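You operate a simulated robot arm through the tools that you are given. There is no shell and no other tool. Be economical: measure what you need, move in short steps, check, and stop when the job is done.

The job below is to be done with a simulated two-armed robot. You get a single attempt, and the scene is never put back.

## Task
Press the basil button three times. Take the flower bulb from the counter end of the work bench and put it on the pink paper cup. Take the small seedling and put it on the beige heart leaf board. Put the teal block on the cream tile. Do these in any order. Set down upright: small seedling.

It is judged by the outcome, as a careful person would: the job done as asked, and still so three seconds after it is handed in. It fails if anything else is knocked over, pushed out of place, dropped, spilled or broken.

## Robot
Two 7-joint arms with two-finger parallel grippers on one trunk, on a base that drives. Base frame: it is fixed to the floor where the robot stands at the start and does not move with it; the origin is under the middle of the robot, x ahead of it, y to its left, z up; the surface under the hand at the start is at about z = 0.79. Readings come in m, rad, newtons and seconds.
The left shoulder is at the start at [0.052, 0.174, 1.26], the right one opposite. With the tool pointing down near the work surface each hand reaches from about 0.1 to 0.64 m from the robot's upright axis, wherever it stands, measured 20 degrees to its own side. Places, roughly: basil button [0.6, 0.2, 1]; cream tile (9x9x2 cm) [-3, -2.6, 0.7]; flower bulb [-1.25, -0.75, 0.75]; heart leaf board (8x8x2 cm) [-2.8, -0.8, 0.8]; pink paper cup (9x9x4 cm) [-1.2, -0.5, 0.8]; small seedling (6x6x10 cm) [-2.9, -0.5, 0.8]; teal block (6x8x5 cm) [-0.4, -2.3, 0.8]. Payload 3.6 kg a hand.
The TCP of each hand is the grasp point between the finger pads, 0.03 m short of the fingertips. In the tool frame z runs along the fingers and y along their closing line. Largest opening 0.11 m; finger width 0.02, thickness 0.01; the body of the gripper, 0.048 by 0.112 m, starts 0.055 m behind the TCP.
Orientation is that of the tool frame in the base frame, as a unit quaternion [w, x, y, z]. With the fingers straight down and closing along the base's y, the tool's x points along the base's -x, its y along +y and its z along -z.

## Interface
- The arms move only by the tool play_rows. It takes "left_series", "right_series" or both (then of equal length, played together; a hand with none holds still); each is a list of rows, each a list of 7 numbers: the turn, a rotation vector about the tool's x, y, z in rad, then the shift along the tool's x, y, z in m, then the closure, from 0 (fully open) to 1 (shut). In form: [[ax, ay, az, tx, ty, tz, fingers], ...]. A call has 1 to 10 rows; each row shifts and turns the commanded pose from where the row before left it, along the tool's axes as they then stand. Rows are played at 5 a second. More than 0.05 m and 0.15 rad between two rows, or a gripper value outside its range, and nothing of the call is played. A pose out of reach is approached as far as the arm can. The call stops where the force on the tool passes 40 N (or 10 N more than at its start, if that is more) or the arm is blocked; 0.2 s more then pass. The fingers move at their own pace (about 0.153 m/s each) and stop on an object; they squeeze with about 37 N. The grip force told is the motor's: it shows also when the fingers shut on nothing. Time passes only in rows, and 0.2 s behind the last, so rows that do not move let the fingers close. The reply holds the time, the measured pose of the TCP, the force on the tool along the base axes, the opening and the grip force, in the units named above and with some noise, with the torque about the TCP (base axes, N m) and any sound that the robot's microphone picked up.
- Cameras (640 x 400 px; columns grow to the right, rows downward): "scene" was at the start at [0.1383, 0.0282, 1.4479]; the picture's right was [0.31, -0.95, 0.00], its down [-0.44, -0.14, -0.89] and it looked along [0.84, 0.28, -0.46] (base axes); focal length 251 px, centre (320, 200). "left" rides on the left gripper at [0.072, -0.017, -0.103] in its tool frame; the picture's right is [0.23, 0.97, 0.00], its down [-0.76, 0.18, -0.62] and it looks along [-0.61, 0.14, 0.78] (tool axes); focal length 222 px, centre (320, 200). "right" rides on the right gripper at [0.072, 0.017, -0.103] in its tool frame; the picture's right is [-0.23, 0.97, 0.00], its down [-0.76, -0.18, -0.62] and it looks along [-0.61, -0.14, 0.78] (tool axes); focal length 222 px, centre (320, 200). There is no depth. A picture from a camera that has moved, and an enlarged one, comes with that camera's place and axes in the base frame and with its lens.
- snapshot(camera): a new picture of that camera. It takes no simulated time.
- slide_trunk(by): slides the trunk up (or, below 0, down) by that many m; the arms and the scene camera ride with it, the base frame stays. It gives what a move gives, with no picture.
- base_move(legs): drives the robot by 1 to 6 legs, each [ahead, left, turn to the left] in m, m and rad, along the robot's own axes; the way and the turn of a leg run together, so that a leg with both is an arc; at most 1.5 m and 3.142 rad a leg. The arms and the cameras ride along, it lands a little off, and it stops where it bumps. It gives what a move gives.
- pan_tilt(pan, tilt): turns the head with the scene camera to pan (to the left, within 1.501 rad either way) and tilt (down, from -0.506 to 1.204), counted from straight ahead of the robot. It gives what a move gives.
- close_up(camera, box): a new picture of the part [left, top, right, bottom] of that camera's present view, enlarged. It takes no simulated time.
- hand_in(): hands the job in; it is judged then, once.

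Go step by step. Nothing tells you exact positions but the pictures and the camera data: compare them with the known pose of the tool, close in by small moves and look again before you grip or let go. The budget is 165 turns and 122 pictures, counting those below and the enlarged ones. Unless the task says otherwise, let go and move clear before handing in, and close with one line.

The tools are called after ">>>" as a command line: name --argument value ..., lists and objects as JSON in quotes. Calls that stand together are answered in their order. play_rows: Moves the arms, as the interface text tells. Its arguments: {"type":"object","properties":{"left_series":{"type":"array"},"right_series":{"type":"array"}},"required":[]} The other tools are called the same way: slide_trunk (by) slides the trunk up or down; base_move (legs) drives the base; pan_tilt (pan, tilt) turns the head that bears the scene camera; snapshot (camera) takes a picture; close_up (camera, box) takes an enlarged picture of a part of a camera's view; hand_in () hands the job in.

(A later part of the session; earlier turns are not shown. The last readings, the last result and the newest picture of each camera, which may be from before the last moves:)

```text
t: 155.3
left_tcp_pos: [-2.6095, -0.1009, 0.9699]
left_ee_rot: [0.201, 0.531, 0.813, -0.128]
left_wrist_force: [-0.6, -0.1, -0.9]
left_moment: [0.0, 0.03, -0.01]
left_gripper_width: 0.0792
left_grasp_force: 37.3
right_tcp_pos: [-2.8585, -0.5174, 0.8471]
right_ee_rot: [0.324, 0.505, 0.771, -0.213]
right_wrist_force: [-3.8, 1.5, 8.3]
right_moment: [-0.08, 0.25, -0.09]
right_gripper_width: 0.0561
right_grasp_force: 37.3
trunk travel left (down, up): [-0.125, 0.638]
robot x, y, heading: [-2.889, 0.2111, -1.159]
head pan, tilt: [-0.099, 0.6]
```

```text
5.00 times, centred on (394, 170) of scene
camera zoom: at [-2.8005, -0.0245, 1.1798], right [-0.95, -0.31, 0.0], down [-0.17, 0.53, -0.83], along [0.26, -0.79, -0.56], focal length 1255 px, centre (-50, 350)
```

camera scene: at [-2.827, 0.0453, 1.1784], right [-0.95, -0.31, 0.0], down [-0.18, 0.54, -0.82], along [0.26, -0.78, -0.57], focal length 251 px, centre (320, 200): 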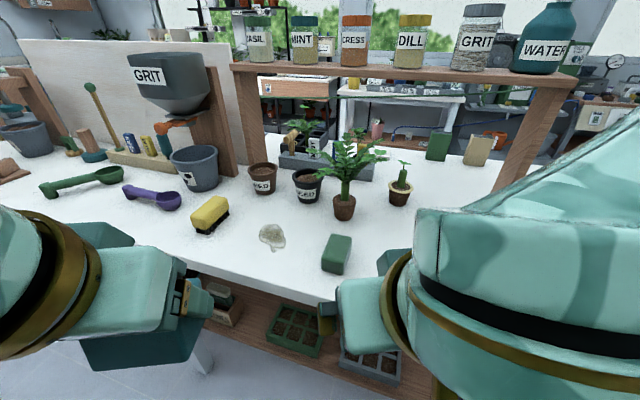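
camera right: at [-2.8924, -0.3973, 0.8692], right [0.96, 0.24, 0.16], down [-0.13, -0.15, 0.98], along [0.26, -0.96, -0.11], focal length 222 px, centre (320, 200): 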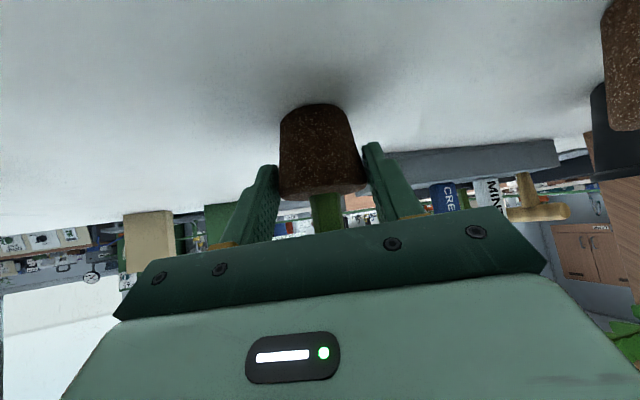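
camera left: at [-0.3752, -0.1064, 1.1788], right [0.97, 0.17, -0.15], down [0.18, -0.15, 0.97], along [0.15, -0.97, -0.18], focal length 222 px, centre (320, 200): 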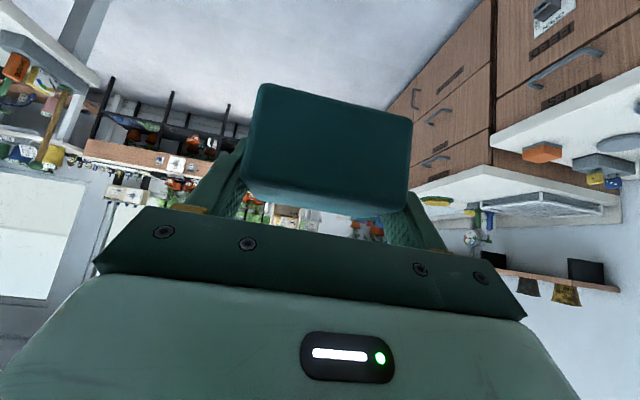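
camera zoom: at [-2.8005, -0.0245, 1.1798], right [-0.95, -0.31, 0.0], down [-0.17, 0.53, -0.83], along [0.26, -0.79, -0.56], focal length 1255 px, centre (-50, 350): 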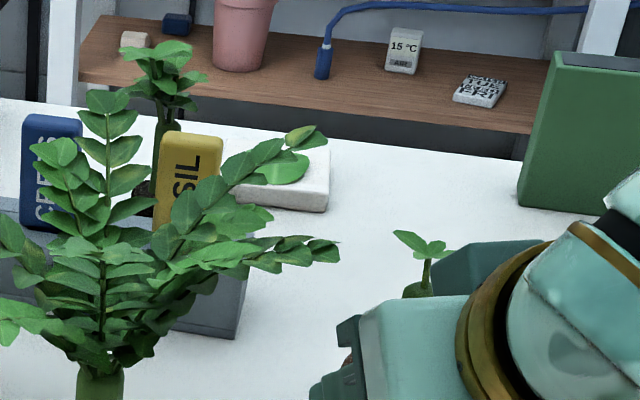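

Seedling gripped (5.6 cm), but the base seems pushed back a few millimetres, perhaps the forearm touches the bench edge. I lift gently and check.

>>> play_rows --right_series '[[0, 0, 0, -0.0071, 0, -0.00705, 1], [0, 0, 0, -0.0071, 0, -0.00705, 1], [0, 0, 0, -0.0071, 0, -0.00705, 1], [0, 0, 0, 0, 0, 0, 1]]'

>>> close_up --camera "scene" --box '[330, 110, 522, 230]'

>>> close_up --camera "right" --box '[224, 90, 416, 210]'

```text
t: 156.6
left_tcp_pos: [-2.609, -0.099, 0.9692]
left_ee_rot: [0.199, 0.534, 0.812, -0.129]
left_wrist_force: [-1.5, 0.3, -1.6]
left_moment: [-0.06, -0.03, 0.01]
left_gripper_width: 0.0797
left_grasp_force: 37.2
right_tcp_pos: [-2.863, -0.5037, 0.842]
right_ee_rot: [0.293, 0.509, 0.784, -0.201]
right_wrist_force: [2.3, 13.1, -23.5]
right_moment: [-1.86, -0.22, -0.29]
right_gripper_width: 0.0514
right_grasp_force: 37.6
trunk travel left (down, up): [-0.125, 0.638]
robot x, y, heading: [-2.892, 0.2165, -1.163]
head pan, tilt: [-0.099, 0.6]
stopped in row 4 (right hand): the arm was blocked; the commanded pose is now the measured one
```

```text
3.33 times, centred on (426, 170) of scene
camera zoom: at [-2.8003, -0.0212, 1.1797], right [-0.95, -0.3, 0.0], down [-0.17, 0.53, -0.83], along [0.25, -0.79, -0.56], focal length 836 px, centre (-33, 300)
```

zoom: 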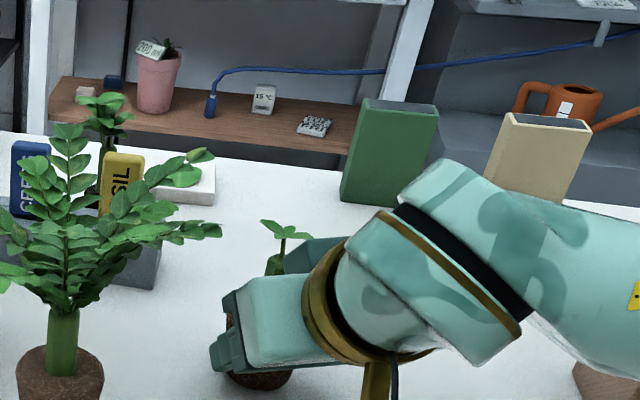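

```text
3.33 times, centred on (320, 150) of right
camera zoom: at [-2.8964, -0.3837, 0.8715], right [0.96, 0.24, 0.13], down [-0.08, -0.21, 0.97], along [0.26, -0.95, -0.18], focal length 740 px, centre (320, 367)
```

zoom: 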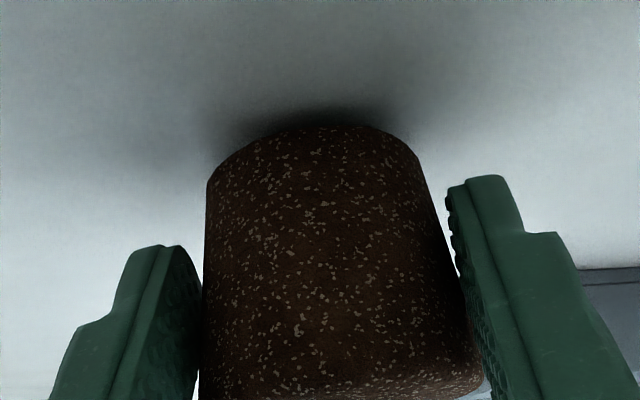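

The lift is blocked by something pushing the hand down. I look at the whole scene before moving.

>>> snapshot --camera "scene"

>>> pan_tilt --pan -0.6 --tilt 0.7

>>> snapshot --camera "scene"

```text
36 pictures are left
camera scene: at [-2.8003, -0.0212, 1.1797], right [-0.95, -0.3, 0.0], down [-0.17, 0.53, -0.83], along [0.25, -0.79, -0.56], focal length 251 px, centre (320, 200)
```

scene: 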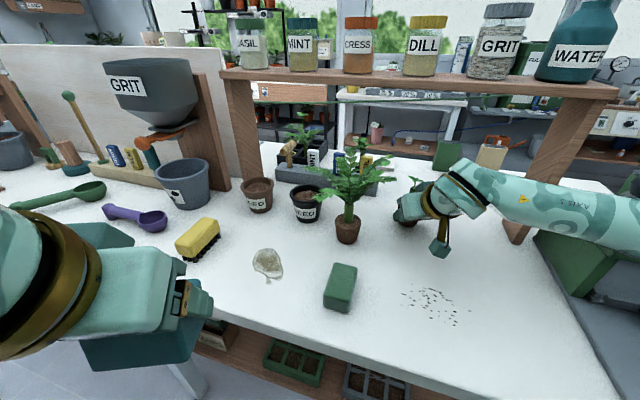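

```text
t: 157.5
left_tcp_pos: [-2.6089, -0.0938, 0.9714]
left_ee_rot: [0.2, 0.535, 0.81, -0.135]
left_wrist_force: [0.5, 1.5, -1.0]
left_moment: [-0.11, 0.02, -0.03]
left_gripper_width: 0.0795
left_grasp_force: 37.3
right_tcp_pos: [-2.8582, -0.4998, 0.8561]
right_ee_rot: [0.3, 0.506, 0.781, -0.208]
right_wrist_force: [3.3, 15.6, -13.5]
right_moment: [-1.6, -0.06, -0.33]
right_gripper_width: 0.0514
right_grasp_force: 36.9
trunk travel left (down, up): [-0.125, 0.638]
robot x, y, heading: [-2.8931, 0.2126, -1.168]
head pan, tilt: [-0.6, 0.7]
```

```text
35 pictures are left
camera scene: at [-2.8409, -0.0124, 1.1729], right [-0.98, 0.19, 0.0], down [0.12, 0.62, -0.77], along [-0.15, -0.76, -0.63], focal length 251 px, centre (320, 200)
```

scene: 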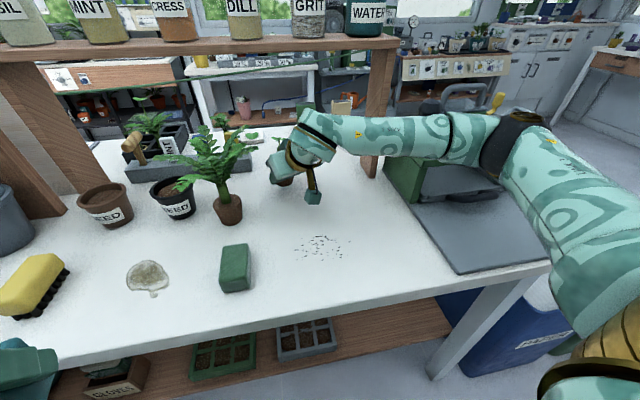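

The forearm rests against the shelf's west leg, which is what blocks the lift. I relieve it by backing the base a few centimetres.

>>> base_move --legs '[[-0.05, 0, 0]]'

>>> snapshot --camera "scene"

>>> snapshot --camera "right"

```text
t: 158.2
left_tcp_pos: [-2.6087, -0.0912, 0.969]
left_ee_rot: [0.197, 0.533, 0.812, -0.13]
left_wrist_force: [1.1, -0.3, -1.3]
left_moment: [-0.01, 0.02, 0.0]
left_gripper_width: 0.0796
left_grasp_force: 36.9
right_tcp_pos: [-2.8594, -0.4989, 0.8559]
right_ee_rot: [0.302, 0.507, 0.78, -0.207]
right_wrist_force: [-0.5, -0.3, -1.2]
right_moment: [-0.01, 0.01, 0.01]
right_gripper_width: 0.0512
right_grasp_force: 37.1
trunk travel left (down, up): [-0.125, 0.638]
robot x, y, heading: [-2.8928, 0.2213, -1.164]
head pan, tilt: [-0.6, 0.7]
stopped in leg 1: the robot was blocked; the commanded pose is now the measured one
```

```text
34 pictures are left
camera scene: at [-2.842, -0.0127, 1.1709], right [-0.98, 0.19, 0.0], down [0.12, 0.63, -0.77], along [-0.15, -0.75, -0.64], focal length 251 px, centre (320, 200)
```

scene: 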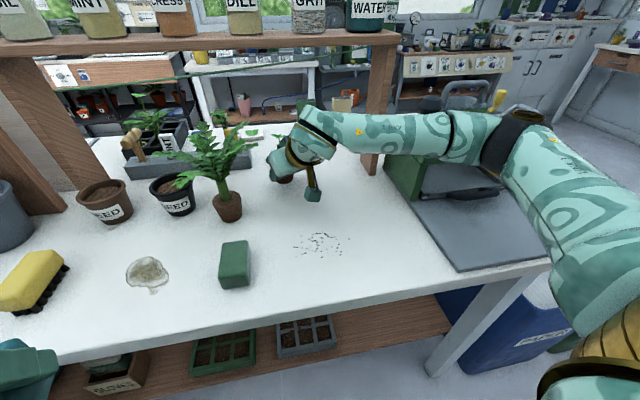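

```text
33 pictures are left
camera right: at [-2.8944, -0.3797, 0.8818], right [0.96, 0.24, 0.14], down [-0.1, -0.19, 0.98], along [0.26, -0.95, -0.16], focal length 222 px, centre (320, 200)
```

right: 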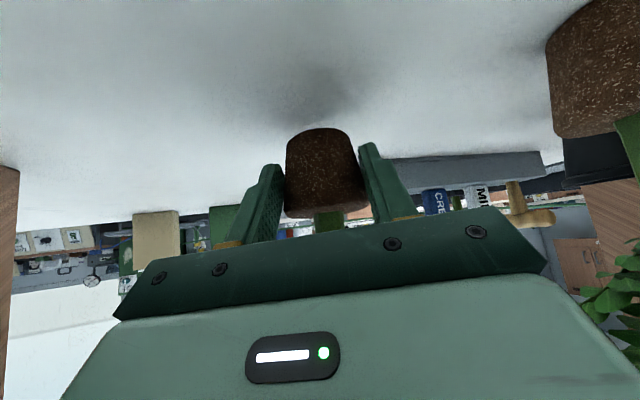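

The forces vanished and the pot is off the table. I retreat the hand gently back and up and watch the forces.

>>> play_rows --right_series '[[0, 0, 0, 0.004, 0, -0.012, 1], [0, 0, 0, 0.004, 0, -0.012, 1], [0, 0, 0, 0, 0, 0, 1]]'

```text
t: 159.0
left_tcp_pos: [-2.6086, -0.0956, 0.9666]
left_ee_rot: [0.197, 0.534, 0.812, -0.128]
left_wrist_force: [0.5, -0.2, -1.5]
left_moment: [0.0, -0.04, 0.03]
left_gripper_width: 0.0797
left_grasp_force: 37.0
right_tcp_pos: [-2.8693, -0.4855, 0.8647]
right_ee_rot: [0.301, 0.508, 0.781, -0.204]
right_wrist_force: [-0.2, -1.0, -0.4]
right_moment: [0.06, -0.01, 0.02]
right_gripper_width: 0.0511
right_grasp_force: 37.2
trunk travel left (down, up): [-0.125, 0.638]
robot x, y, heading: [-2.895, 0.2218, -1.161]
head pan, tilt: [-0.6, 0.7]
```

Free movement. Continue back and up, then check the seedling.

>>> play_rows --right_series '[[0, 0, 0, 0.0045, 0, -0.0245, 1], [0, 0, 0, 0.0045, 0, -0.0245, 1], [0, 0, 0, 0.0045, 0, -0.0245, 1], [0, 0, 0, 0.0045, 0, -0.0245, 1], [0, 0, 0, 0, 0, 0, 1]]'

>>> close_up --camera "scene" --box '[180, 80, 436, 240]'

```text
t: 160.2
left_tcp_pos: [-2.6093, -0.0947, 0.9665]
left_ee_rot: [0.196, 0.534, 0.812, -0.128]
left_wrist_force: [0.2, 0.2, -1.6]
left_moment: [0.02, -0.02, 0.01]
left_gripper_width: 0.0798
left_grasp_force: 36.9
right_tcp_pos: [-2.9, -0.4096, 0.9228]
right_ee_rot: [0.3, 0.508, 0.781, -0.205]
right_wrist_force: [-0.3, -0.3, -1.2]
right_moment: [0.04, 0.02, -0.02]
right_gripper_width: 0.0505
right_grasp_force: 36.9
trunk travel left (down, up): [-0.125, 0.638]
robot x, y, heading: [-2.894, 0.223, -1.158]
head pan, tilt: [-0.6, 0.7]
```

```text
2.50 times, centred on (308, 160) of scene
camera zoom: at [-2.8421, -0.0188, 1.1694], right [-0.98, 0.19, 0.0], down [0.12, 0.63, -0.76], along [-0.15, -0.75, -0.64], focal length 627 px, centre (350, 300)
```

zoom: 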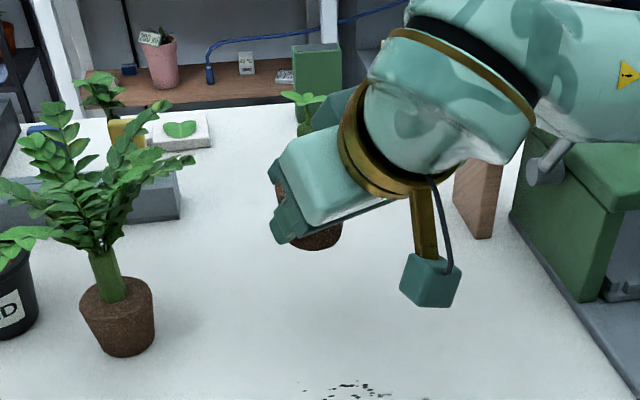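

The seedling is held, leaves intact, nothing knocked. I draw the hand back toward the body, then raise the trunk for the drive around the west end.

>>> play_rows --right_series '[[0, 0, 0, 0.0294, 0, -0.0271, 1], [0, 0, 0, 0.0294, 0, -0.0271, 1], [0, 0, 0, 0.0294, 0, -0.0271, 1], [0, 0, 0, 0.0294, 0, -0.0271, 1], [0, 0, 0, 0.0294, 0, -0.0271, 1], [0, 0, 0, 0, 0, 0, 1]]'

>>> slide_trunk --by 0.25

>>> base_move --legs '[[-0.3, 0, 0], [0, 0, -1.95]]'

>>> pan_tilt --pan 0.15 --tilt 0.5

>>> snapshot --camera "scene"

```text
t: 161.6
left_tcp_pos: [-2.6087, -0.096, 0.9664]
left_ee_rot: [0.196, 0.534, 0.813, -0.128]
left_wrist_force: [0.2, 0.5, -1.5]
left_moment: [0.02, -0.01, 0.0]
left_gripper_width: 0.0795
left_grasp_force: 37.0
right_tcp_pos: [-2.9449, -0.3366, 0.9647]
right_ee_rot: [0.301, 0.508, 0.781, -0.203]
right_wrist_force: [0.4, -0.3, -1.5]
right_moment: [-0.03, 0.01, -0.02]
right_gripper_width: 0.0511
right_grasp_force: 36.3
right hand out of reach, approached as far as the arm can: row 2, 3, 4, 5
trunk travel left (down, up): [-0.125, 0.638]
robot x, y, heading: [-2.8924, 0.2196, -1.162]
head pan, tilt: [-0.6, 0.7]
```

```text
t: 164.2
left_tcp_pos: [-2.6089, -0.0949, 1.2152]
left_ee_rot: [0.197, 0.533, 0.813, -0.128]
left_wrist_force: [-0.6, -0.1, -1.8]
left_moment: [0.01, -0.01, 0.0]
left_gripper_width: 0.0798
left_grasp_force: 36.7
right_tcp_pos: [-2.9449, -0.3346, 1.2185]
right_ee_rot: [0.3, 0.508, 0.781, -0.204]
right_wrist_force: [0.1, -0.8, -1.8]
right_moment: [0.04, -0.01, 0.02]
right_gripper_width: 0.0508
right_grasp_force: 37.2
trunk travel left (down, up): [-0.375, 0.388]
robot x, y, heading: [-2.894, 0.2216, -1.165]
head pan, tilt: [-0.6, 0.7]
```

```text
t: 170.9
left_tcp_pos: [-3.4142, 0.3551, 1.2174]
left_ee_rot: [0.004, 0.972, 0.014, -0.235]
left_wrist_force: [-0.1, -0.4, -1.4]
left_moment: [-0.02, 0.0, -0.01]
left_gripper_width: 0.0793
left_grasp_force: 37.2
right_tcp_pos: [-3.5123, 0.7549, 1.2184]
right_ee_rot: [-0.002, 0.931, 0.016, -0.364]
right_wrist_force: [0.7, 0.4, -1.1]
right_moment: [-0.01, 0.0, -0.02]
right_gripper_width: 0.0502
right_grasp_force: 36.7
trunk travel left (down, up): [-0.375, 0.388]
robot x, y, heading: [-3.0152, 0.5016, -3.117]
head pan, tilt: [-0.6, 0.7]
```

```text
t: 172.1
left_tcp_pos: [-3.4137, 0.3545, 1.2173]
left_ee_rot: [0.004, 0.972, 0.013, -0.235]
left_wrist_force: [-0.8, -0.4, -1.1]
left_moment: [0.02, -0.01, 0.0]
left_gripper_width: 0.0794
left_grasp_force: 37.4
right_tcp_pos: [-3.5118, 0.7561, 1.2167]
right_ee_rot: [0.0, 0.932, 0.017, -0.363]
right_wrist_force: [-0.2, 0.5, -1.8]
right_moment: [-0.02, 0.0, 0.01]
right_gripper_width: 0.0498
right_grasp_force: 36.9
trunk travel left (down, up): [-0.375, 0.388]
robot x, y, heading: [-3.0138, 0.5023, -3.114]
head pan, tilt: [0.15, 0.499]
```

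```text
31 pictures are left
camera scene: at [-3.1557, 0.4833, 1.4459], right [-0.18, 0.98, 0.0], down [0.47, 0.08, -0.88], along [-0.86, -0.16, -0.48], focal length 251 px, centre (320, 200)
```

scene: 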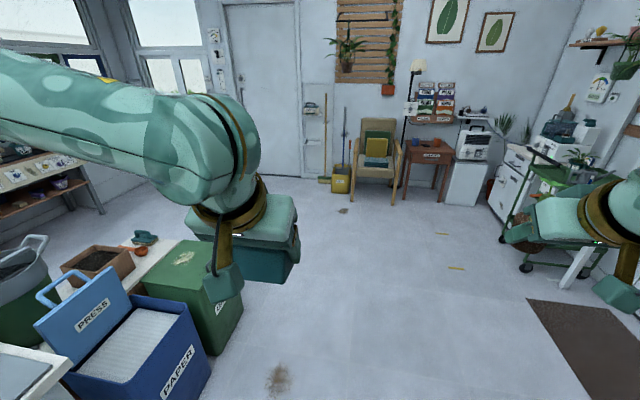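

The grip width is creeping down, so the tapered pot may be sliding in the fingers. I check it on the right camera.

>>> snapshot --camera "right"

```text
30 pictures are left
camera right: at [-3.3883, 0.7424, 1.2446], right [-0.14, -0.98, 0.14], down [-0.14, 0.16, 0.98], along [-0.98, 0.11, -0.16], focal length 222 px, centre (320, 200)
```

right: 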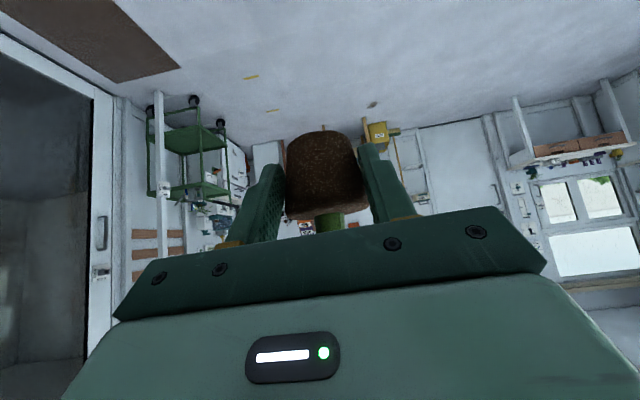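

The pot sits as before, about level. I continue without delay: west past the bins, then turn south and look.

>>> base_move --legs '[[1.3, 0, 0], [0.4, 0, 0], [0, 0, 1.55]]'

>>> pan_tilt --pan 0.3 --tilt 0.5

>>> snapshot --camera "scene"

```text
t: 184.4
left_tcp_pos: [-4.5623, 0.0494, 1.2166]
left_ee_rot: [0.167, 0.684, 0.691, -0.165]
left_wrist_force: [0.2, 0.0, -1.2]
left_moment: [0.02, 0.03, -0.04]
left_gripper_width: 0.0799
left_grasp_force: 37.0
right_tcp_pos: [-4.964, -0.0411, 1.218]
right_ee_rot: [0.254, 0.652, 0.665, -0.26]
right_wrist_force: [0.5, 0.0, -1.6]
right_moment: [0.01, 0.01, -0.01]
right_gripper_width: 0.0493
right_grasp_force: 37.3
trunk travel left (down, up): [-0.375, 0.388]
robot x, y, heading: [-4.7023, 0.4533, -1.56]
head pan, tilt: [0.15, 0.499]
```

```text
t: 185.1
left_tcp_pos: [-4.5627, 0.0491, 1.2166]
left_ee_rot: [0.168, 0.683, 0.691, -0.165]
left_wrist_force: [-0.1, 0.2, -1.7]
left_moment: [-0.02, -0.03, 0.0]
left_gripper_width: 0.0796
left_grasp_force: 36.7
right_tcp_pos: [-4.9657, -0.0407, 1.2172]
right_ee_rot: [0.255, 0.652, 0.664, -0.261]
right_wrist_force: [0.2, -0.1, -0.5]
right_moment: [0.02, 0.01, 0.01]
right_gripper_width: 0.0491
right_grasp_force: 36.9
trunk travel left (down, up): [-0.375, 0.388]
robot x, y, heading: [-4.7009, 0.4534, -1.564]
head pan, tilt: [0.3, 0.499]
```

```text
29 pictures are left
camera scene: at [-4.6742, 0.3131, 1.446], right [-0.95, -0.31, 0.0], down [-0.15, 0.46, -0.88], along [0.27, -0.84, -0.48], focal length 251 px, centre (320, 200)
```

scene: 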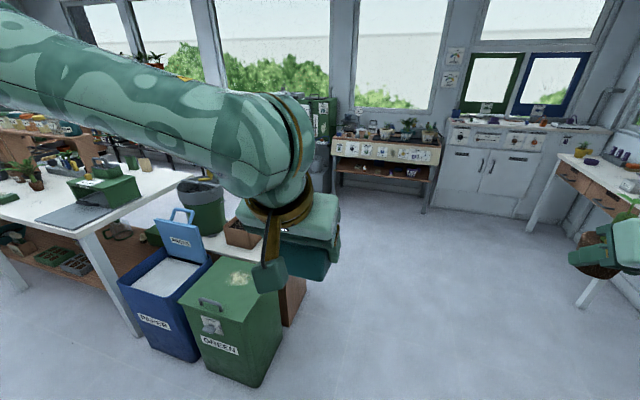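

The way south is open at x ≈ -4.7. I drive to y ≈ -1.3 and turn to face east.

>>> base_move --legs '[[1.4, 0, 0], [0.35, 0, 0], [0, 0, 1.56]]'

>>> pan_tilt --pan 0.0 --tilt 0.45

>>> snapshot --camera "scene"

```text
t: 197.8
left_tcp_pos: [-4.2777, -1.1447, 1.2165]
left_ee_rot: [0.235, -0.011, 0.972, 0.003]
left_wrist_force: [-0.1, 0.2, -1.2]
left_moment: [0.04, 0.01, -0.01]
left_gripper_width: 0.0796
left_grasp_force: 36.9
right_tcp_pos: [-4.1822, -1.5457, 1.2169]
right_ee_rot: [0.365, -0.014, 0.931, -0.002]
right_wrist_force: [-0.1, 0.4, -0.2]
right_moment: [0.02, 0.0, 0.01]
right_gripper_width: 0.0486
right_grasp_force: 37.0
trunk travel left (down, up): [-0.375, 0.388]
robot x, y, heading: [-4.6781, -1.2874, 0.021]
head pan, tilt: [0.3, 0.499]
```

```text
t: 198.6
left_tcp_pos: [-4.2784, -1.1434, 1.2172]
left_ee_rot: [0.235, -0.01, 0.972, 0.003]
left_wrist_force: [-0.3, 0.6, -1.7]
left_moment: [0.0, 0.0, -0.04]
left_gripper_width: 0.0796
left_grasp_force: 37.2
right_tcp_pos: [-4.1823, -1.5448, 1.2162]
right_ee_rot: [0.364, -0.014, 0.931, -0.002]
right_wrist_force: [0.1, 0.2, -0.7]
right_moment: [-0.01, 0.04, 0.03]
right_gripper_width: 0.0486
right_grasp_force: 36.1
trunk travel left (down, up): [-0.375, 0.388]
robot x, y, heading: [-4.6794, -1.283, 0.027]
head pan, tilt: [0.0, 0.45]
```

```text
28 pictures are left
camera scene: at [-4.535, -1.2845, 1.4504], right [0.02, -1.0, 0.0], down [-0.44, -0.01, -0.9], along [0.9, 0.02, -0.44], focal length 251 px, centre (320, 200)
```

scene: 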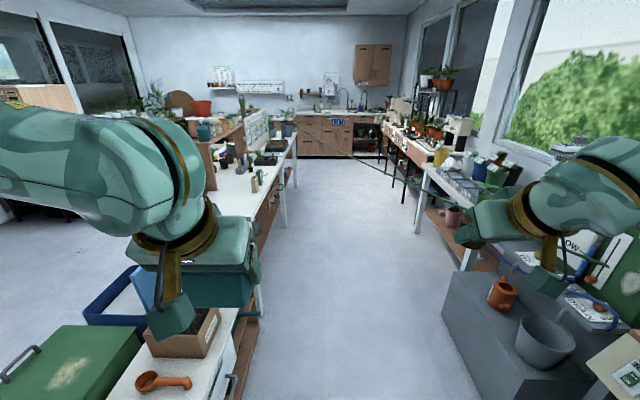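

The south aisle west part is free up to the hose. I drive east to x ≈ -2.97 and turn to face the bench from the south.

>>> base_move --legs '[[0, -0.1, 0], [1.3, 0, 0], [0.4, 0, 0], [0, 0, 1.545]]'

>>> pan_tilt --pan -0.2 --tilt 0.65

>>> snapshot --camera "scene"

>>> snapshot --camera "right"

```text
t: 211.7
left_tcp_pos: [-3.1005, -0.9316, 1.2163]
left_ee_rot: [0.167, -0.685, 0.69, 0.165]
left_wrist_force: [0.1, 0.9, -0.7]
left_moment: [0.01, 0.0, 0.01]
left_gripper_width: 0.0797
left_grasp_force: 37.5
right_tcp_pos: [-2.6965, -0.8491, 1.2166]
right_ee_rot: [0.263, -0.658, 0.659, 0.252]
right_wrist_force: [-0.2, 0.6, -1.2]
right_moment: [-0.01, -0.02, 0.03]
right_gripper_width: 0.0477
right_grasp_force: 37.4
trunk travel left (down, up): [-0.375, 0.388]
robot x, y, heading: [-2.9681, -1.3364, 1.564]
head pan, tilt: [0.0, 0.45]
```

```text
t: 212.4
left_tcp_pos: [-3.0997, -0.9318, 1.2169]
left_ee_rot: [0.166, -0.685, 0.69, 0.166]
left_wrist_force: [-1.2, 0.5, -1.2]
left_moment: [0.0, 0.01, -0.02]
left_gripper_width: 0.0794
left_grasp_force: 37.0
right_tcp_pos: [-2.6967, -0.8491, 1.2175]
right_ee_rot: [0.263, -0.658, 0.659, 0.252]
right_wrist_force: [-0.2, -0.8, -0.7]
right_moment: [0.01, 0.0, -0.01]
right_gripper_width: 0.0478
right_grasp_force: 36.4
trunk travel left (down, up): [-0.375, 0.388]
robot x, y, heading: [-2.9697, -1.3388, 1.56]
head pan, tilt: [-0.201, 0.649]
```

```text
27 pictures are left
camera scene: at [-2.9509, -1.2009, 1.4326], right [0.98, -0.21, 0.0], down [-0.13, -0.59, -0.8], along [0.17, 0.78, -0.6], focal length 251 px, centre (320, 200)
```

scene: 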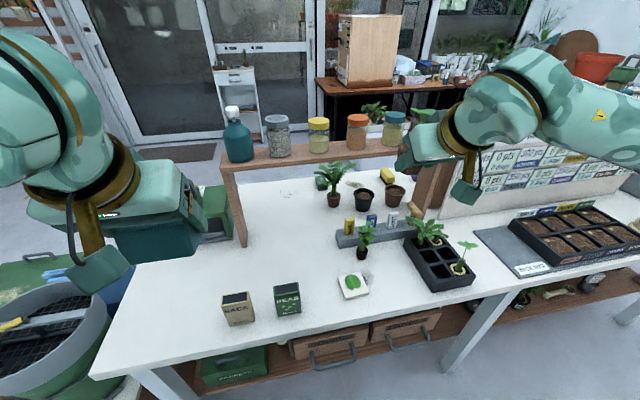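

```text
26 pictures are left
camera right: at [-2.7144, -0.9724, 1.2446], right [-0.97, 0.17, 0.14], down [0.17, 0.14, 0.98], along [0.15, 0.98, -0.16], focal length 222 px, centre (320, 200)
```

right: 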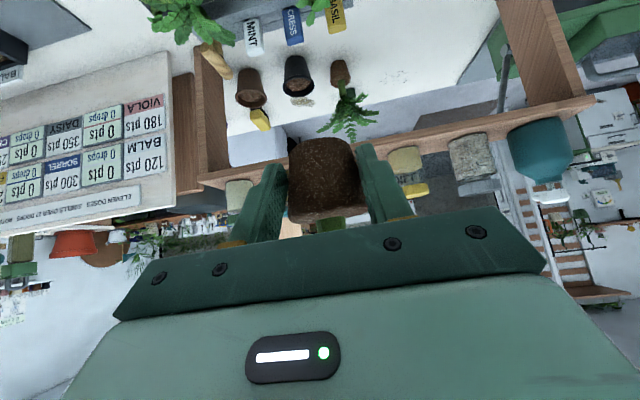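

The board is at ≈[-2.771, -0.812], top ≈ 0.82; the seedling hand is at [-2.697, -0.849, 1.217]. I move left and down in steps toward it.

>>> play_rows --right_series '[[0, 0, 0, 0.0249, 0.0148, 0.0331, 1], [0, 0, 0, 0.0249, 0.0148, 0.0331, 1], [0, 0, 0, 0.0249, 0.0148, 0.0331, 1], [0, 0, 0, 0.0249, 0.0148, 0.0331, 1], [0, 0, 0, 0.0249, 0.0148, 0.0331, 1], [0, 0, 0, 0, 0, 0, 1]]'

>>> snapshot --camera "scene"

```text
t: 213.8
left_tcp_pos: [-3.0992, -0.9323, 1.2177]
left_ee_rot: [0.166, -0.684, 0.691, 0.167]
left_wrist_force: [0.4, -0.1, -1.9]
left_moment: [0.01, 0.06, -0.01]
left_gripper_width: 0.0794
left_grasp_force: 37.4
right_tcp_pos: [-2.7675, -0.8268, 1.0084]
right_ee_rot: [0.263, -0.658, 0.659, 0.253]
right_wrist_force: [0.1, -0.2, -0.8]
right_moment: [0.01, 0.0, 0.04]
right_gripper_width: 0.0477
right_grasp_force: 36.8
trunk travel left (down, up): [-0.375, 0.388]
robot x, y, heading: [-2.9694, -1.3386, 1.563]
head pan, tilt: [-0.201, 0.649]
```

```text
25 pictures are left
camera scene: at [-2.9492, -1.2015, 1.4326], right [0.98, -0.21, 0.0], down [-0.13, -0.59, -0.8], along [0.17, 0.78, -0.6], focal length 251 px, centre (320, 200)
```

scene: 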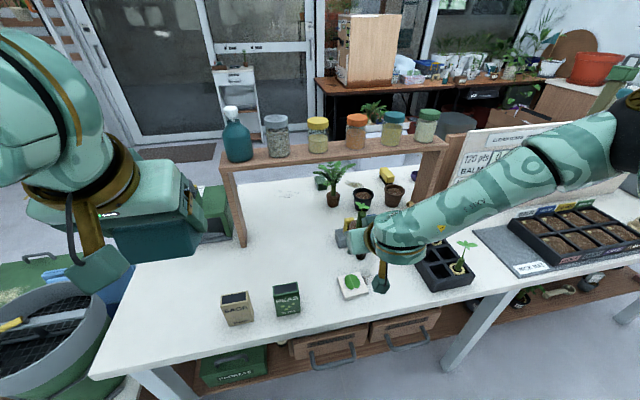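

Over the board with clear arms. Descend to about 3 cm above and check.

>>> play_rows --right_series '[[0, 0, 0, 0.0272, 0.0012, 0.0352, 1], [0, 0, 0, 0.0272, 0.0012, 0.0352, 1], [0, 0, 0, 0.0272, 0.0012, 0.0352, 1], [0, 0, 0, 0, 0, 0, 1]]'

>>> snapshot --camera "right"

>>> close_up --camera "scene" --box '[280, 200, 440, 300]'

```text
t: 214.8
left_tcp_pos: [-3.0997, -0.9329, 1.2171]
left_ee_rot: [0.166, -0.684, 0.69, 0.166]
left_wrist_force: [1.1, -0.5, -1.4]
left_moment: [-0.01, 0.0, 0.0]
left_gripper_width: 0.0795
left_grasp_force: 37.2
right_tcp_pos: [-2.7772, -0.8222, 0.9781]
right_ee_rot: [0.257, -0.66, 0.663, 0.242]
right_wrist_force: [-0.4, -0.9, -1.5]
right_moment: [0.0, -0.01, 0.0]
right_gripper_width: 0.0476
right_grasp_force: 36.6
right hand out of reach, approached as far as the arm can: row 1, 2, 3
trunk travel left (down, up): [-0.375, 0.388]
robot x, y, heading: [-2.9689, -1.3335, 1.561]
head pan, tilt: [-0.201, 0.649]
```

```text
24 pictures are left
camera right: at [-2.7971, -0.9448, 1.0077], right [-0.97, 0.18, 0.13], down [0.16, 0.16, 0.97], along [0.16, 0.97, -0.18], focal length 222 px, centre (320, 200)
```

right: 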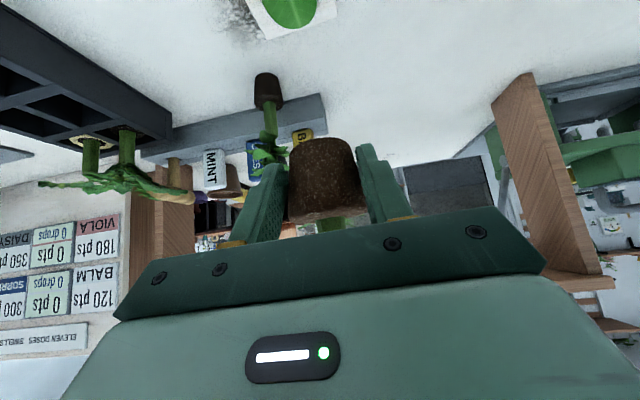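

```text
4.00 times, centred on (360, 250) of scene
camera zoom: at [-2.9501, -1.2013, 1.4326], right [0.98, -0.21, 0.0], down [-0.13, -0.59, -0.8], along [0.17, 0.78, -0.6], focal length 1004 px, centre (160, 0)
```

zoom: 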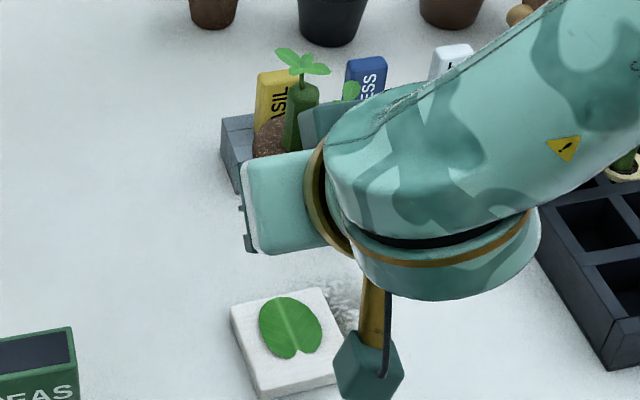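

The arm is at its lower limit here, so the trunk must come down. I first raise the hand a bit to have margin, then lower the trunk 12 cm.

>>> play_rows --right_series '[[0, 0, 0, -0.0225, 0, -0.0354, 1], [0, 0, 0, -0.0225, 0, -0.0354, 1], [0, 0, 0, -0.0225, 0, -0.0354, 1], [0, 0, 0, -0.0225, 0, -0.0354, 1], [0, 0, 0, 0, 0, 0, 1]]'

>>> slide_trunk --by -0.12

```text
t: 216.0
left_tcp_pos: [-3.1015, -0.9309, 1.2165]
left_ee_rot: [0.166, -0.684, 0.69, 0.165]
left_wrist_force: [-0.5, 0.2, -1.3]
left_moment: [0.02, 0.0, 0.03]
left_gripper_width: 0.0795
left_grasp_force: 37.2
right_tcp_pos: [-2.7805, -0.8529, 1.1408]
right_ee_rot: [0.262, -0.658, 0.659, 0.251]
right_wrist_force: [-0.2, -1.0, -1.0]
right_moment: [-0.03, -0.02, -0.04]
right_gripper_width: 0.0476
right_grasp_force: 37.2
trunk travel left (down, up): [-0.375, 0.388]
robot x, y, heading: [-2.969, -1.3362, 1.564]
head pan, tilt: [-0.201, 0.649]
```

```text
t: 217.5
left_tcp_pos: [-3.102, -0.9318, 1.0966]
left_ee_rot: [0.165, -0.685, 0.69, 0.166]
left_wrist_force: [0.1, -0.7, -0.8]
left_moment: [0.04, 0.01, 0.02]
left_gripper_width: 0.0796
left_grasp_force: 36.9
right_tcp_pos: [-2.7813, -0.8525, 1.0236]
right_ee_rot: [-0.263, 0.659, -0.658, -0.252]
right_wrist_force: [-0.1, 0.4, -0.7]
right_moment: [0.0, 0.02, 0.0]
right_gripper_width: 0.0478
right_grasp_force: 37.0
trunk travel left (down, up): [-0.255, 0.508]
robot x, y, heading: [-2.9691, -1.3343, 1.558]
head pan, tilt: [-0.201, 0.649]
```

The slide was clean this time. Now descend to just above the board.

>>> play_rows --right_series '[[0, 0, 0, 0.02, -0.0025, 0.0354, 1], [0, 0, 0, 0.02, -0.0025, 0.0354, 1], [0, 0, 0, 0.02, -0.0025, 0.0354, 1], [0, 0, 0, 0.02, -0.0025, 0.0354, 1], [0, 0, 0, 0, 0, 0, 1]]'

>>> snapshot --camera "right"

>>> close_up --camera "scene" --box '[280, 200, 440, 300]'

```text
t: 218.7
left_tcp_pos: [-3.1014, -0.9322, 1.097]
left_ee_rot: [0.167, -0.684, 0.69, 0.166]
left_wrist_force: [-0.2, 0.8, -1.5]
left_moment: [0.05, 0.01, 0.03]
left_gripper_width: 0.0798
left_grasp_force: 37.6
right_tcp_pos: [-2.7741, -0.82, 0.8949]
right_ee_rot: [0.259, -0.659, 0.662, 0.245]
right_wrist_force: [0.0, 0.0, -0.9]
right_moment: [-0.03, 0.0, 0.02]
right_gripper_width: 0.0473
right_grasp_force: 37.1
right hand out of reach, approached as far as the arm can: row 3, 4
trunk travel left (down, up): [-0.255, 0.508]
robot x, y, heading: [-2.9692, -1.3373, 1.561]
head pan, tilt: [-0.201, 0.649]
```

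```text
22 pictures are left
camera right: at [-2.7928, -0.9415, 0.9241], right [-0.97, 0.18, 0.13], down [0.16, 0.15, 0.98], along [0.15, 0.97, -0.18], focal length 222 px, centre (320, 200)
```

right: 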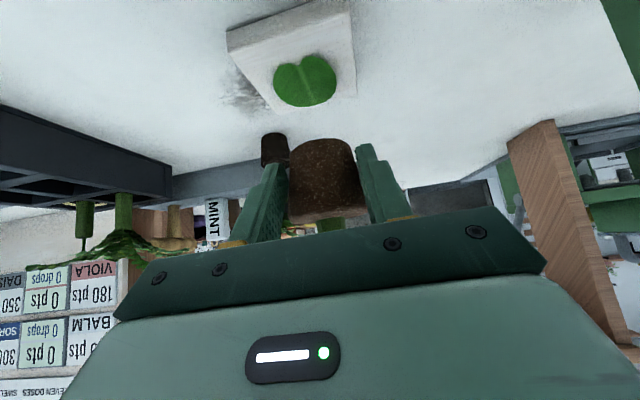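

```text
4.00 times, centred on (360, 250) of scene
camera zoom: at [-2.9508, -1.1541, 1.3104], right [0.98, -0.21, 0.0], down [-0.13, -0.59, -0.8], along [0.17, 0.78, -0.6], focal length 1004 px, centre (160, 0)
```

zoom: 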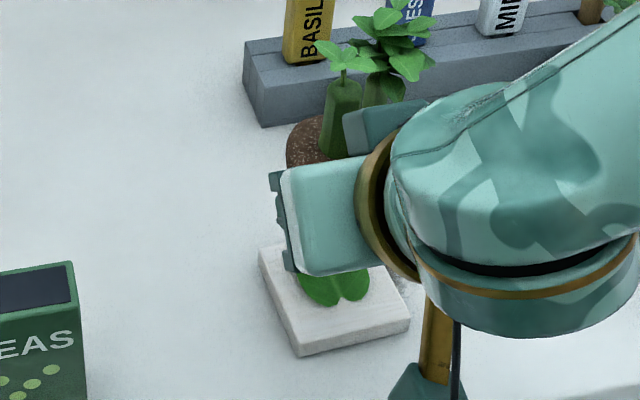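

The pot axis is ~1 cm too far forward and the hand is again at the edge of reach. I correct, raise slightly, and lower the trunk another 6 cm.

>>> play_rows --right_series '[[0, 0, 0, -0.017, -0.0025, -0.025, 1], [0, 0, 0, -0.017, -0.0025, -0.025, 1], [0, 0, 0, 0, 0, 0, 1]]'

>>> slide_trunk --by -0.06

>>> close_up --camera "scene" --box '[280, 200, 440, 300]'

>>> snapshot --camera "right"

```text
t: 219.5
left_tcp_pos: [-3.1006, -0.9321, 1.0961]
left_ee_rot: [0.165, -0.685, 0.69, 0.165]
left_wrist_force: [0.0, 0.2, -0.6]
left_moment: [-0.03, 0.0, -0.03]
left_gripper_width: 0.0794
left_grasp_force: 37.5
right_tcp_pos: [-2.7721, -0.8265, 0.9544]
right_ee_rot: [0.262, -0.658, 0.66, 0.251]
right_wrist_force: [0.7, 0.7, -1.0]
right_moment: [-0.01, 0.01, 0.0]
right_gripper_width: 0.0473
right_grasp_force: 37.1
trunk travel left (down, up): [-0.255, 0.508]
robot x, y, heading: [-2.9719, -1.3358, 1.56]
head pan, tilt: [-0.201, 0.649]
```

```text
t: 220.5
left_tcp_pos: [-3.1, -0.9332, 1.0371]
left_ee_rot: [0.166, -0.685, 0.69, 0.166]
left_wrist_force: [0.0, -0.2, -0.8]
left_moment: [0.01, 0.0, -0.02]
left_gripper_width: 0.0798
left_grasp_force: 37.1
right_tcp_pos: [-2.7702, -0.8268, 0.8966]
right_ee_rot: [0.263, -0.658, 0.659, 0.253]
right_wrist_force: [-0.8, -0.1, -1.0]
right_moment: [-0.03, 0.0, -0.02]
right_gripper_width: 0.0471
right_grasp_force: 37.4
trunk travel left (down, up): [-0.195, 0.568]
robot x, y, heading: [-2.9687, -1.3407, 1.561]
head pan, tilt: [-0.201, 0.649]
```

```text
4.00 times, centred on (360, 250) of scene
camera zoom: at [-2.9502, -1.1236, 1.2482], right [0.98, -0.21, 0.0], down [-0.13, -0.59, -0.8], along [0.17, 0.78, -0.6], focal length 1004 px, centre (160, 0)
```

zoom: 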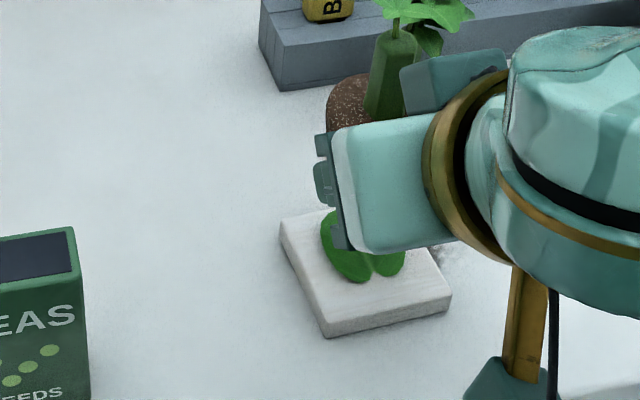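

```text
19 pictures are left
camera right: at [-2.7885, -0.9493, 0.9226], right [-0.97, 0.17, 0.14], down [0.17, 0.13, 0.98], along [0.15, 0.98, -0.16], focal length 222 px, centre (320, 200)
```

right: 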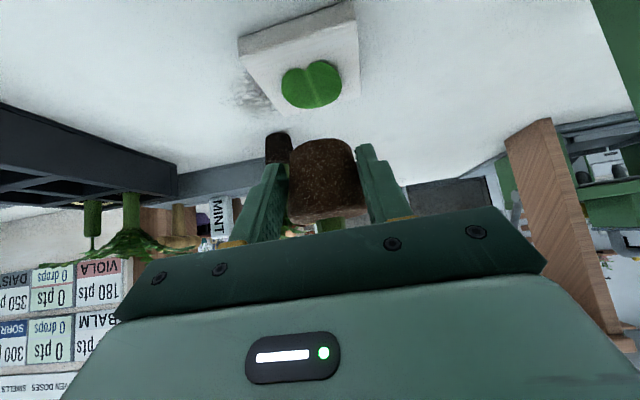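

Pot axis is now over the board centre within a few millimetres. Lower to contact in small steps.

>>> play_rows --right_series '[[0, 0, 0, 0.0101, -0.0013, 0.0109, 1], [0, 0, 0, 0.0101, -0.0013, 0.0109, 1], [0, 0, 0, 0.0055, -0.0013, 0.0058, 1], [0, 0, 0, 0.002, 0, 0.0022, 1], [0, 0, 0, 0, 0, 0, 1]]'

>>> snapshot --camera "right"

```text
t: 221.7
left_tcp_pos: [-3.1007, -0.9315, 1.0372]
left_ee_rot: [0.166, -0.685, 0.69, 0.166]
left_wrist_force: [0.1, 0.3, -0.3]
left_moment: [0.07, -0.01, 0.04]
left_gripper_width: 0.0796
left_grasp_force: 36.6
right_tcp_pos: [-2.7685, -0.8219, 0.8606]
right_ee_rot: [0.26, -0.659, 0.66, 0.249]
right_wrist_force: [0.3, -0.6, -0.4]
right_moment: [-0.05, -0.01, 0.0]
right_gripper_width: 0.0471
right_grasp_force: 37.1
right hand out of reach, approached as far as the arm can: row 3
trunk travel left (down, up): [-0.195, 0.568]
robot x, y, heading: [-2.9673, -1.3368, 1.565]
head pan, tilt: [-0.201, 0.649]
```

```text
18 pictures are left
camera right: at [-2.7861, -0.9447, 0.8894], right [-0.97, 0.18, 0.14], down [0.16, 0.14, 0.98], along [0.15, 0.97, -0.17], focal length 222 px, centre (320, 200)
```

right: 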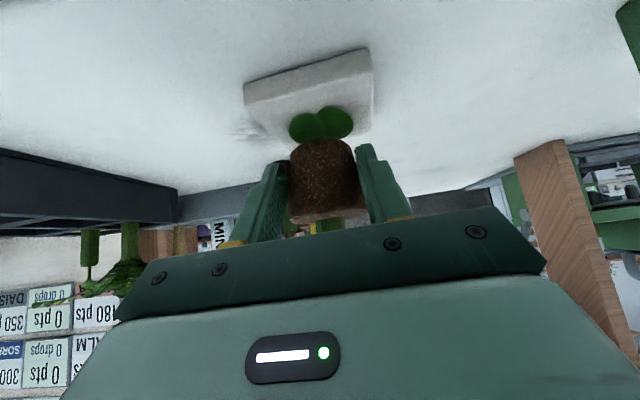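

About 1.5 cm remains; the arm is at its reach again, so I use the trunk in small steps for the last bit.

>>> slide_trunk --by -0.008

```text
t: 222.3
left_tcp_pos: [-3.1017, -0.9322, 1.0281]
left_ee_rot: [0.165, -0.685, 0.69, 0.166]
left_wrist_force: [0.7, -0.6, -0.5]
left_moment: [0.01, 0.0, 0.02]
left_gripper_width: 0.0796
left_grasp_force: 37.0
right_tcp_pos: [-2.7685, -0.821, 0.8497]
right_ee_rot: [0.257, -0.661, 0.661, 0.247]
right_wrist_force: [-0.1, -0.3, 2.3]
right_moment: [-0.03, 0.0, 0.0]
right_gripper_width: 0.047
right_grasp_force: 36.9
trunk travel left (down, up): [-0.187, 0.576]
robot x, y, heading: [-2.9681, -1.338, 1.562]
head pan, tilt: [-0.201, 0.649]
```

Light contact felt (2 N). Now open the fingers very gradually so the tapered pot settles onto the board.

>>> play_rows --right_series '[[0, 0, 0, 0, 0, 0, 0.58], [0, 0, 0, 0, 0, 0, 0.57], [0, 0, 0, 0, 0, 0, 0.565], [0, 0, 0, 0, 0, 0, 0.56], [0, 0, 0, 0, 0, 0, 0.555], [0, 0, 0, 0, 0, 0, 0.55], [0, 0, 0, 0, 0, 0, 0.545]]'

>>> close_up --camera "right" --box '[224, 100, 416, 220]'

```text
t: 223.9
left_tcp_pos: [-3.1012, -0.932, 1.0286]
left_ee_rot: [0.166, -0.684, 0.69, 0.165]
left_wrist_force: [-0.3, -0.1, -0.7]
left_moment: [0.01, 0.0, 0.01]
left_gripper_width: 0.0797
left_grasp_force: 37.2
right_tcp_pos: [-2.7668, -0.8207, 0.8509]
right_ee_rot: [0.258, -0.66, 0.661, 0.247]
right_wrist_force: [-0.7, -0.3, -0.6]
right_moment: [0.03, 0.0, 0.01]
right_gripper_width: 0.0501
right_grasp_force: 0.0
trunk travel left (down, up): [-0.187, 0.576]
robot x, y, heading: [-2.9671, -1.3349, 1.555]
head pan, tilt: [-0.201, 0.649]
```

```text
3.33 times, centred on (320, 160) of right
camera zoom: at [-2.7863, -0.9433, 0.8786], right [-0.97, 0.18, 0.14], down [0.16, 0.15, 0.97], along [0.15, 0.97, -0.18], focal length 740 px, centre (320, 333)
```

zoom: 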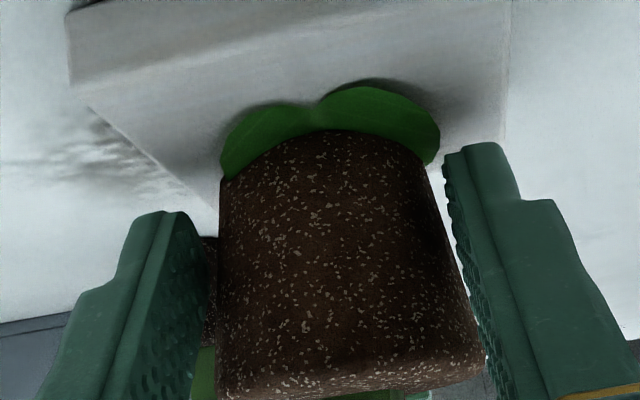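

The pot stands on the board but seems ~1 cm toward the far side. I check with the scene camera.

>>> close_up --camera "scene" --box '[300, 190, 428, 270]'

```text
5.00 times, centred on (364, 230) of scene
camera zoom: at [-2.9503, -1.1184, 1.2396], right [0.98, -0.21, 0.0], down [-0.13, -0.59, -0.8], along [0.17, 0.78, -0.61], focal length 1255 px, centre (100, 50)
```

zoom: 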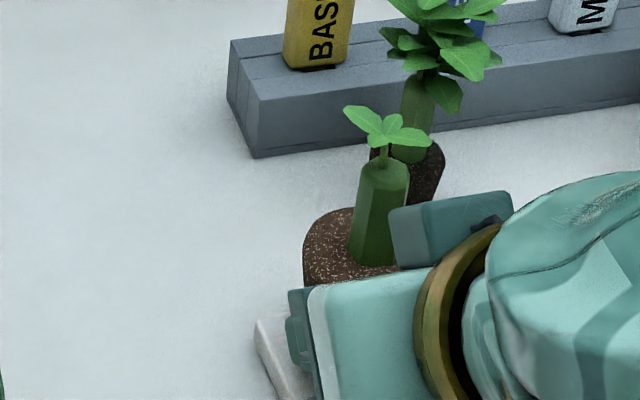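

The stem is at ≈[-2.774, -0.81], within 5 mm of the board centre — good. Open and retreat along the tool axis.

>>> play_rows --right_series '[[0, 0, 0, 0, 0, 0, 0.5], [0, 0, 0, 0, 0, 0, 0.4], [0, 0, 0, 0, 0, 0, 0.25], [0, 0, 0, 0, 0, -0.01, 0.2], [0, 0, 0, 0, 0, -0.03, 0.2], [0, 0, 0, 0, 0, -0.04, 0.2], [0, 0, 0, 0, 0, -0.04, 0.2], [0, 0, 0, 0, 0, -0.04, 0.2]]'

>>> close_up --camera "scene" --box '[280, 170, 472, 290]'

```text
t: 225.7
left_tcp_pos: [-3.1007, -0.9322, 1.0295]
left_ee_rot: [0.167, -0.684, 0.69, 0.167]
left_wrist_force: [0.7, -0.1, -1.0]
left_moment: [0.04, 0.0, -0.01]
left_gripper_width: 0.0795
left_grasp_force: 37.3
right_tcp_pos: [-2.7843, -0.8667, 0.975]
right_ee_rot: [0.257, -0.661, 0.661, 0.245]
right_wrist_force: [-0.3, 0.5, 0.3]
right_moment: [0.03, 0.02, -0.05]
right_gripper_width: 0.0881
right_grasp_force: 0.0
right hand out of reach, approached as far as the arm can: row 6, 7, 8
trunk travel left (down, up): [-0.187, 0.576]
robot x, y, heading: [-2.9727, -1.3397, 1.562]
head pan, tilt: [-0.201, 0.649]
```

```text
3.33 times, centred on (376, 230) of scene
camera zoom: at [-2.9504, -1.1191, 1.2397], right [0.98, -0.21, 0.0], down [-0.13, -0.59, -0.8], along [0.17, 0.78, -0.6], focal length 836 px, centre (133, 100)
```

zoom: 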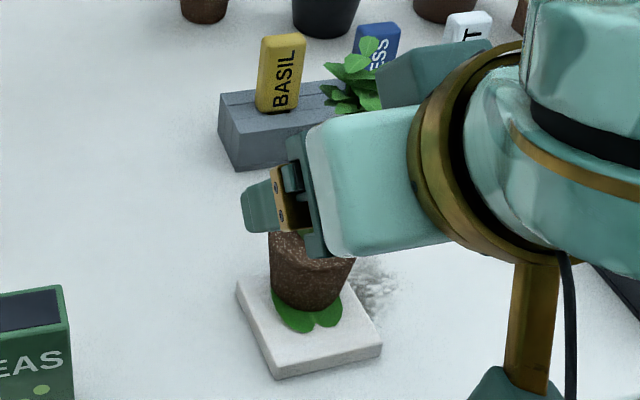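

The pot stands upright on the board. Lift the hand away and view the result.

>>> play_rows --right_series '[[0, 0, 0, -0.027, 0, -0.029, 0.1], [0, 0, 0, -0.027, 0, -0.029, 0.1], [0, 0, 0, -0.027, 0, -0.029, 0], [0, 0, 0, -0.027, 0, -0.029, 0], [0, 0, 0, 0.01, -0.03, -0.01, 0], [0, 0, 0, 0, 0, 0, 0]]'

>>> slide_trunk --by 0.187

>>> base_move --legs '[[-0.12, 0, 0]]'

>>> snapshot --camera "scene"

```text
t: 227.1
left_tcp_pos: [-3.1014, -0.9324, 1.0293]
left_ee_rot: [0.166, -0.685, 0.69, 0.165]
left_wrist_force: [-0.8, -0.3, -2.4]
left_moment: [0.03, -0.03, -0.03]
left_gripper_width: 0.0796
left_grasp_force: 37.4
right_tcp_pos: [-2.7581, -0.8775, 1.1323]
right_ee_rot: [0.259, -0.66, 0.661, 0.246]
right_wrist_force: [0.0, -0.4, 0.0]
right_moment: [0.03, -0.05, 0.02]
right_gripper_width: 0.1099
right_grasp_force: 0.1
trunk travel left (down, up): [-0.187, 0.576]
robot x, y, heading: [-2.9712, -1.3394, 1.563]
head pan, tilt: [-0.201, 0.649]
```

```text
t: 229.2
left_tcp_pos: [-3.1009, -0.9318, 1.2137]
left_ee_rot: [0.166, -0.685, 0.69, 0.165]
left_wrist_force: [0.1, 0.3, -2.0]
left_moment: [-0.02, 0.0, 0.01]
left_gripper_width: 0.0794
left_grasp_force: 37.4
right_tcp_pos: [-2.7586, -0.8759, 1.3199]
right_ee_rot: [-0.257, 0.661, -0.661, -0.246]
right_wrist_force: [-0.6, 0.0, 0.0]
right_moment: [0.02, 0.02, 0.01]
right_gripper_width: 0.1101
right_grasp_force: 0.1
trunk travel left (down, up): [-0.374, 0.389]
robot x, y, heading: [-2.9707, -1.3337, 1.562]
head pan, tilt: [-0.201, 0.649]
```

```text
t: 230.4
left_tcp_pos: [-3.1018, -1.0552, 1.2175]
left_ee_rot: [0.166, -0.685, 0.69, 0.166]
left_wrist_force: [0.6, 0.4, -0.6]
left_moment: [0.0, 0.01, -0.01]
left_gripper_width: 0.0794
left_grasp_force: 37.3
right_tcp_pos: [-2.7587, -1.0005, 1.3205]
right_ee_rot: [0.257, -0.66, 0.661, 0.246]
right_wrist_force: [0.1, 0.6, 0.4]
right_moment: [0.0, 0.02, -0.01]
right_gripper_width: 0.1101
right_grasp_force: 0.0
trunk travel left (down, up): [-0.374, 0.389]
robot x, y, heading: [-2.9741, -1.4614, 1.561]
head pan, tilt: [-0.201, 0.649]
```

```text
14 pictures are left
camera scene: at [-2.9521, -1.3236, 1.4316], right [0.98, -0.21, 0.0], down [-0.13, -0.59, -0.8], along [0.17, 0.78, -0.6], focal length 251 px, centre (320, 200)
```

scene: 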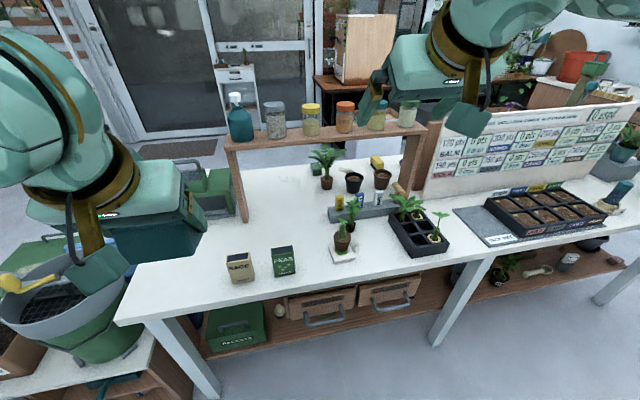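

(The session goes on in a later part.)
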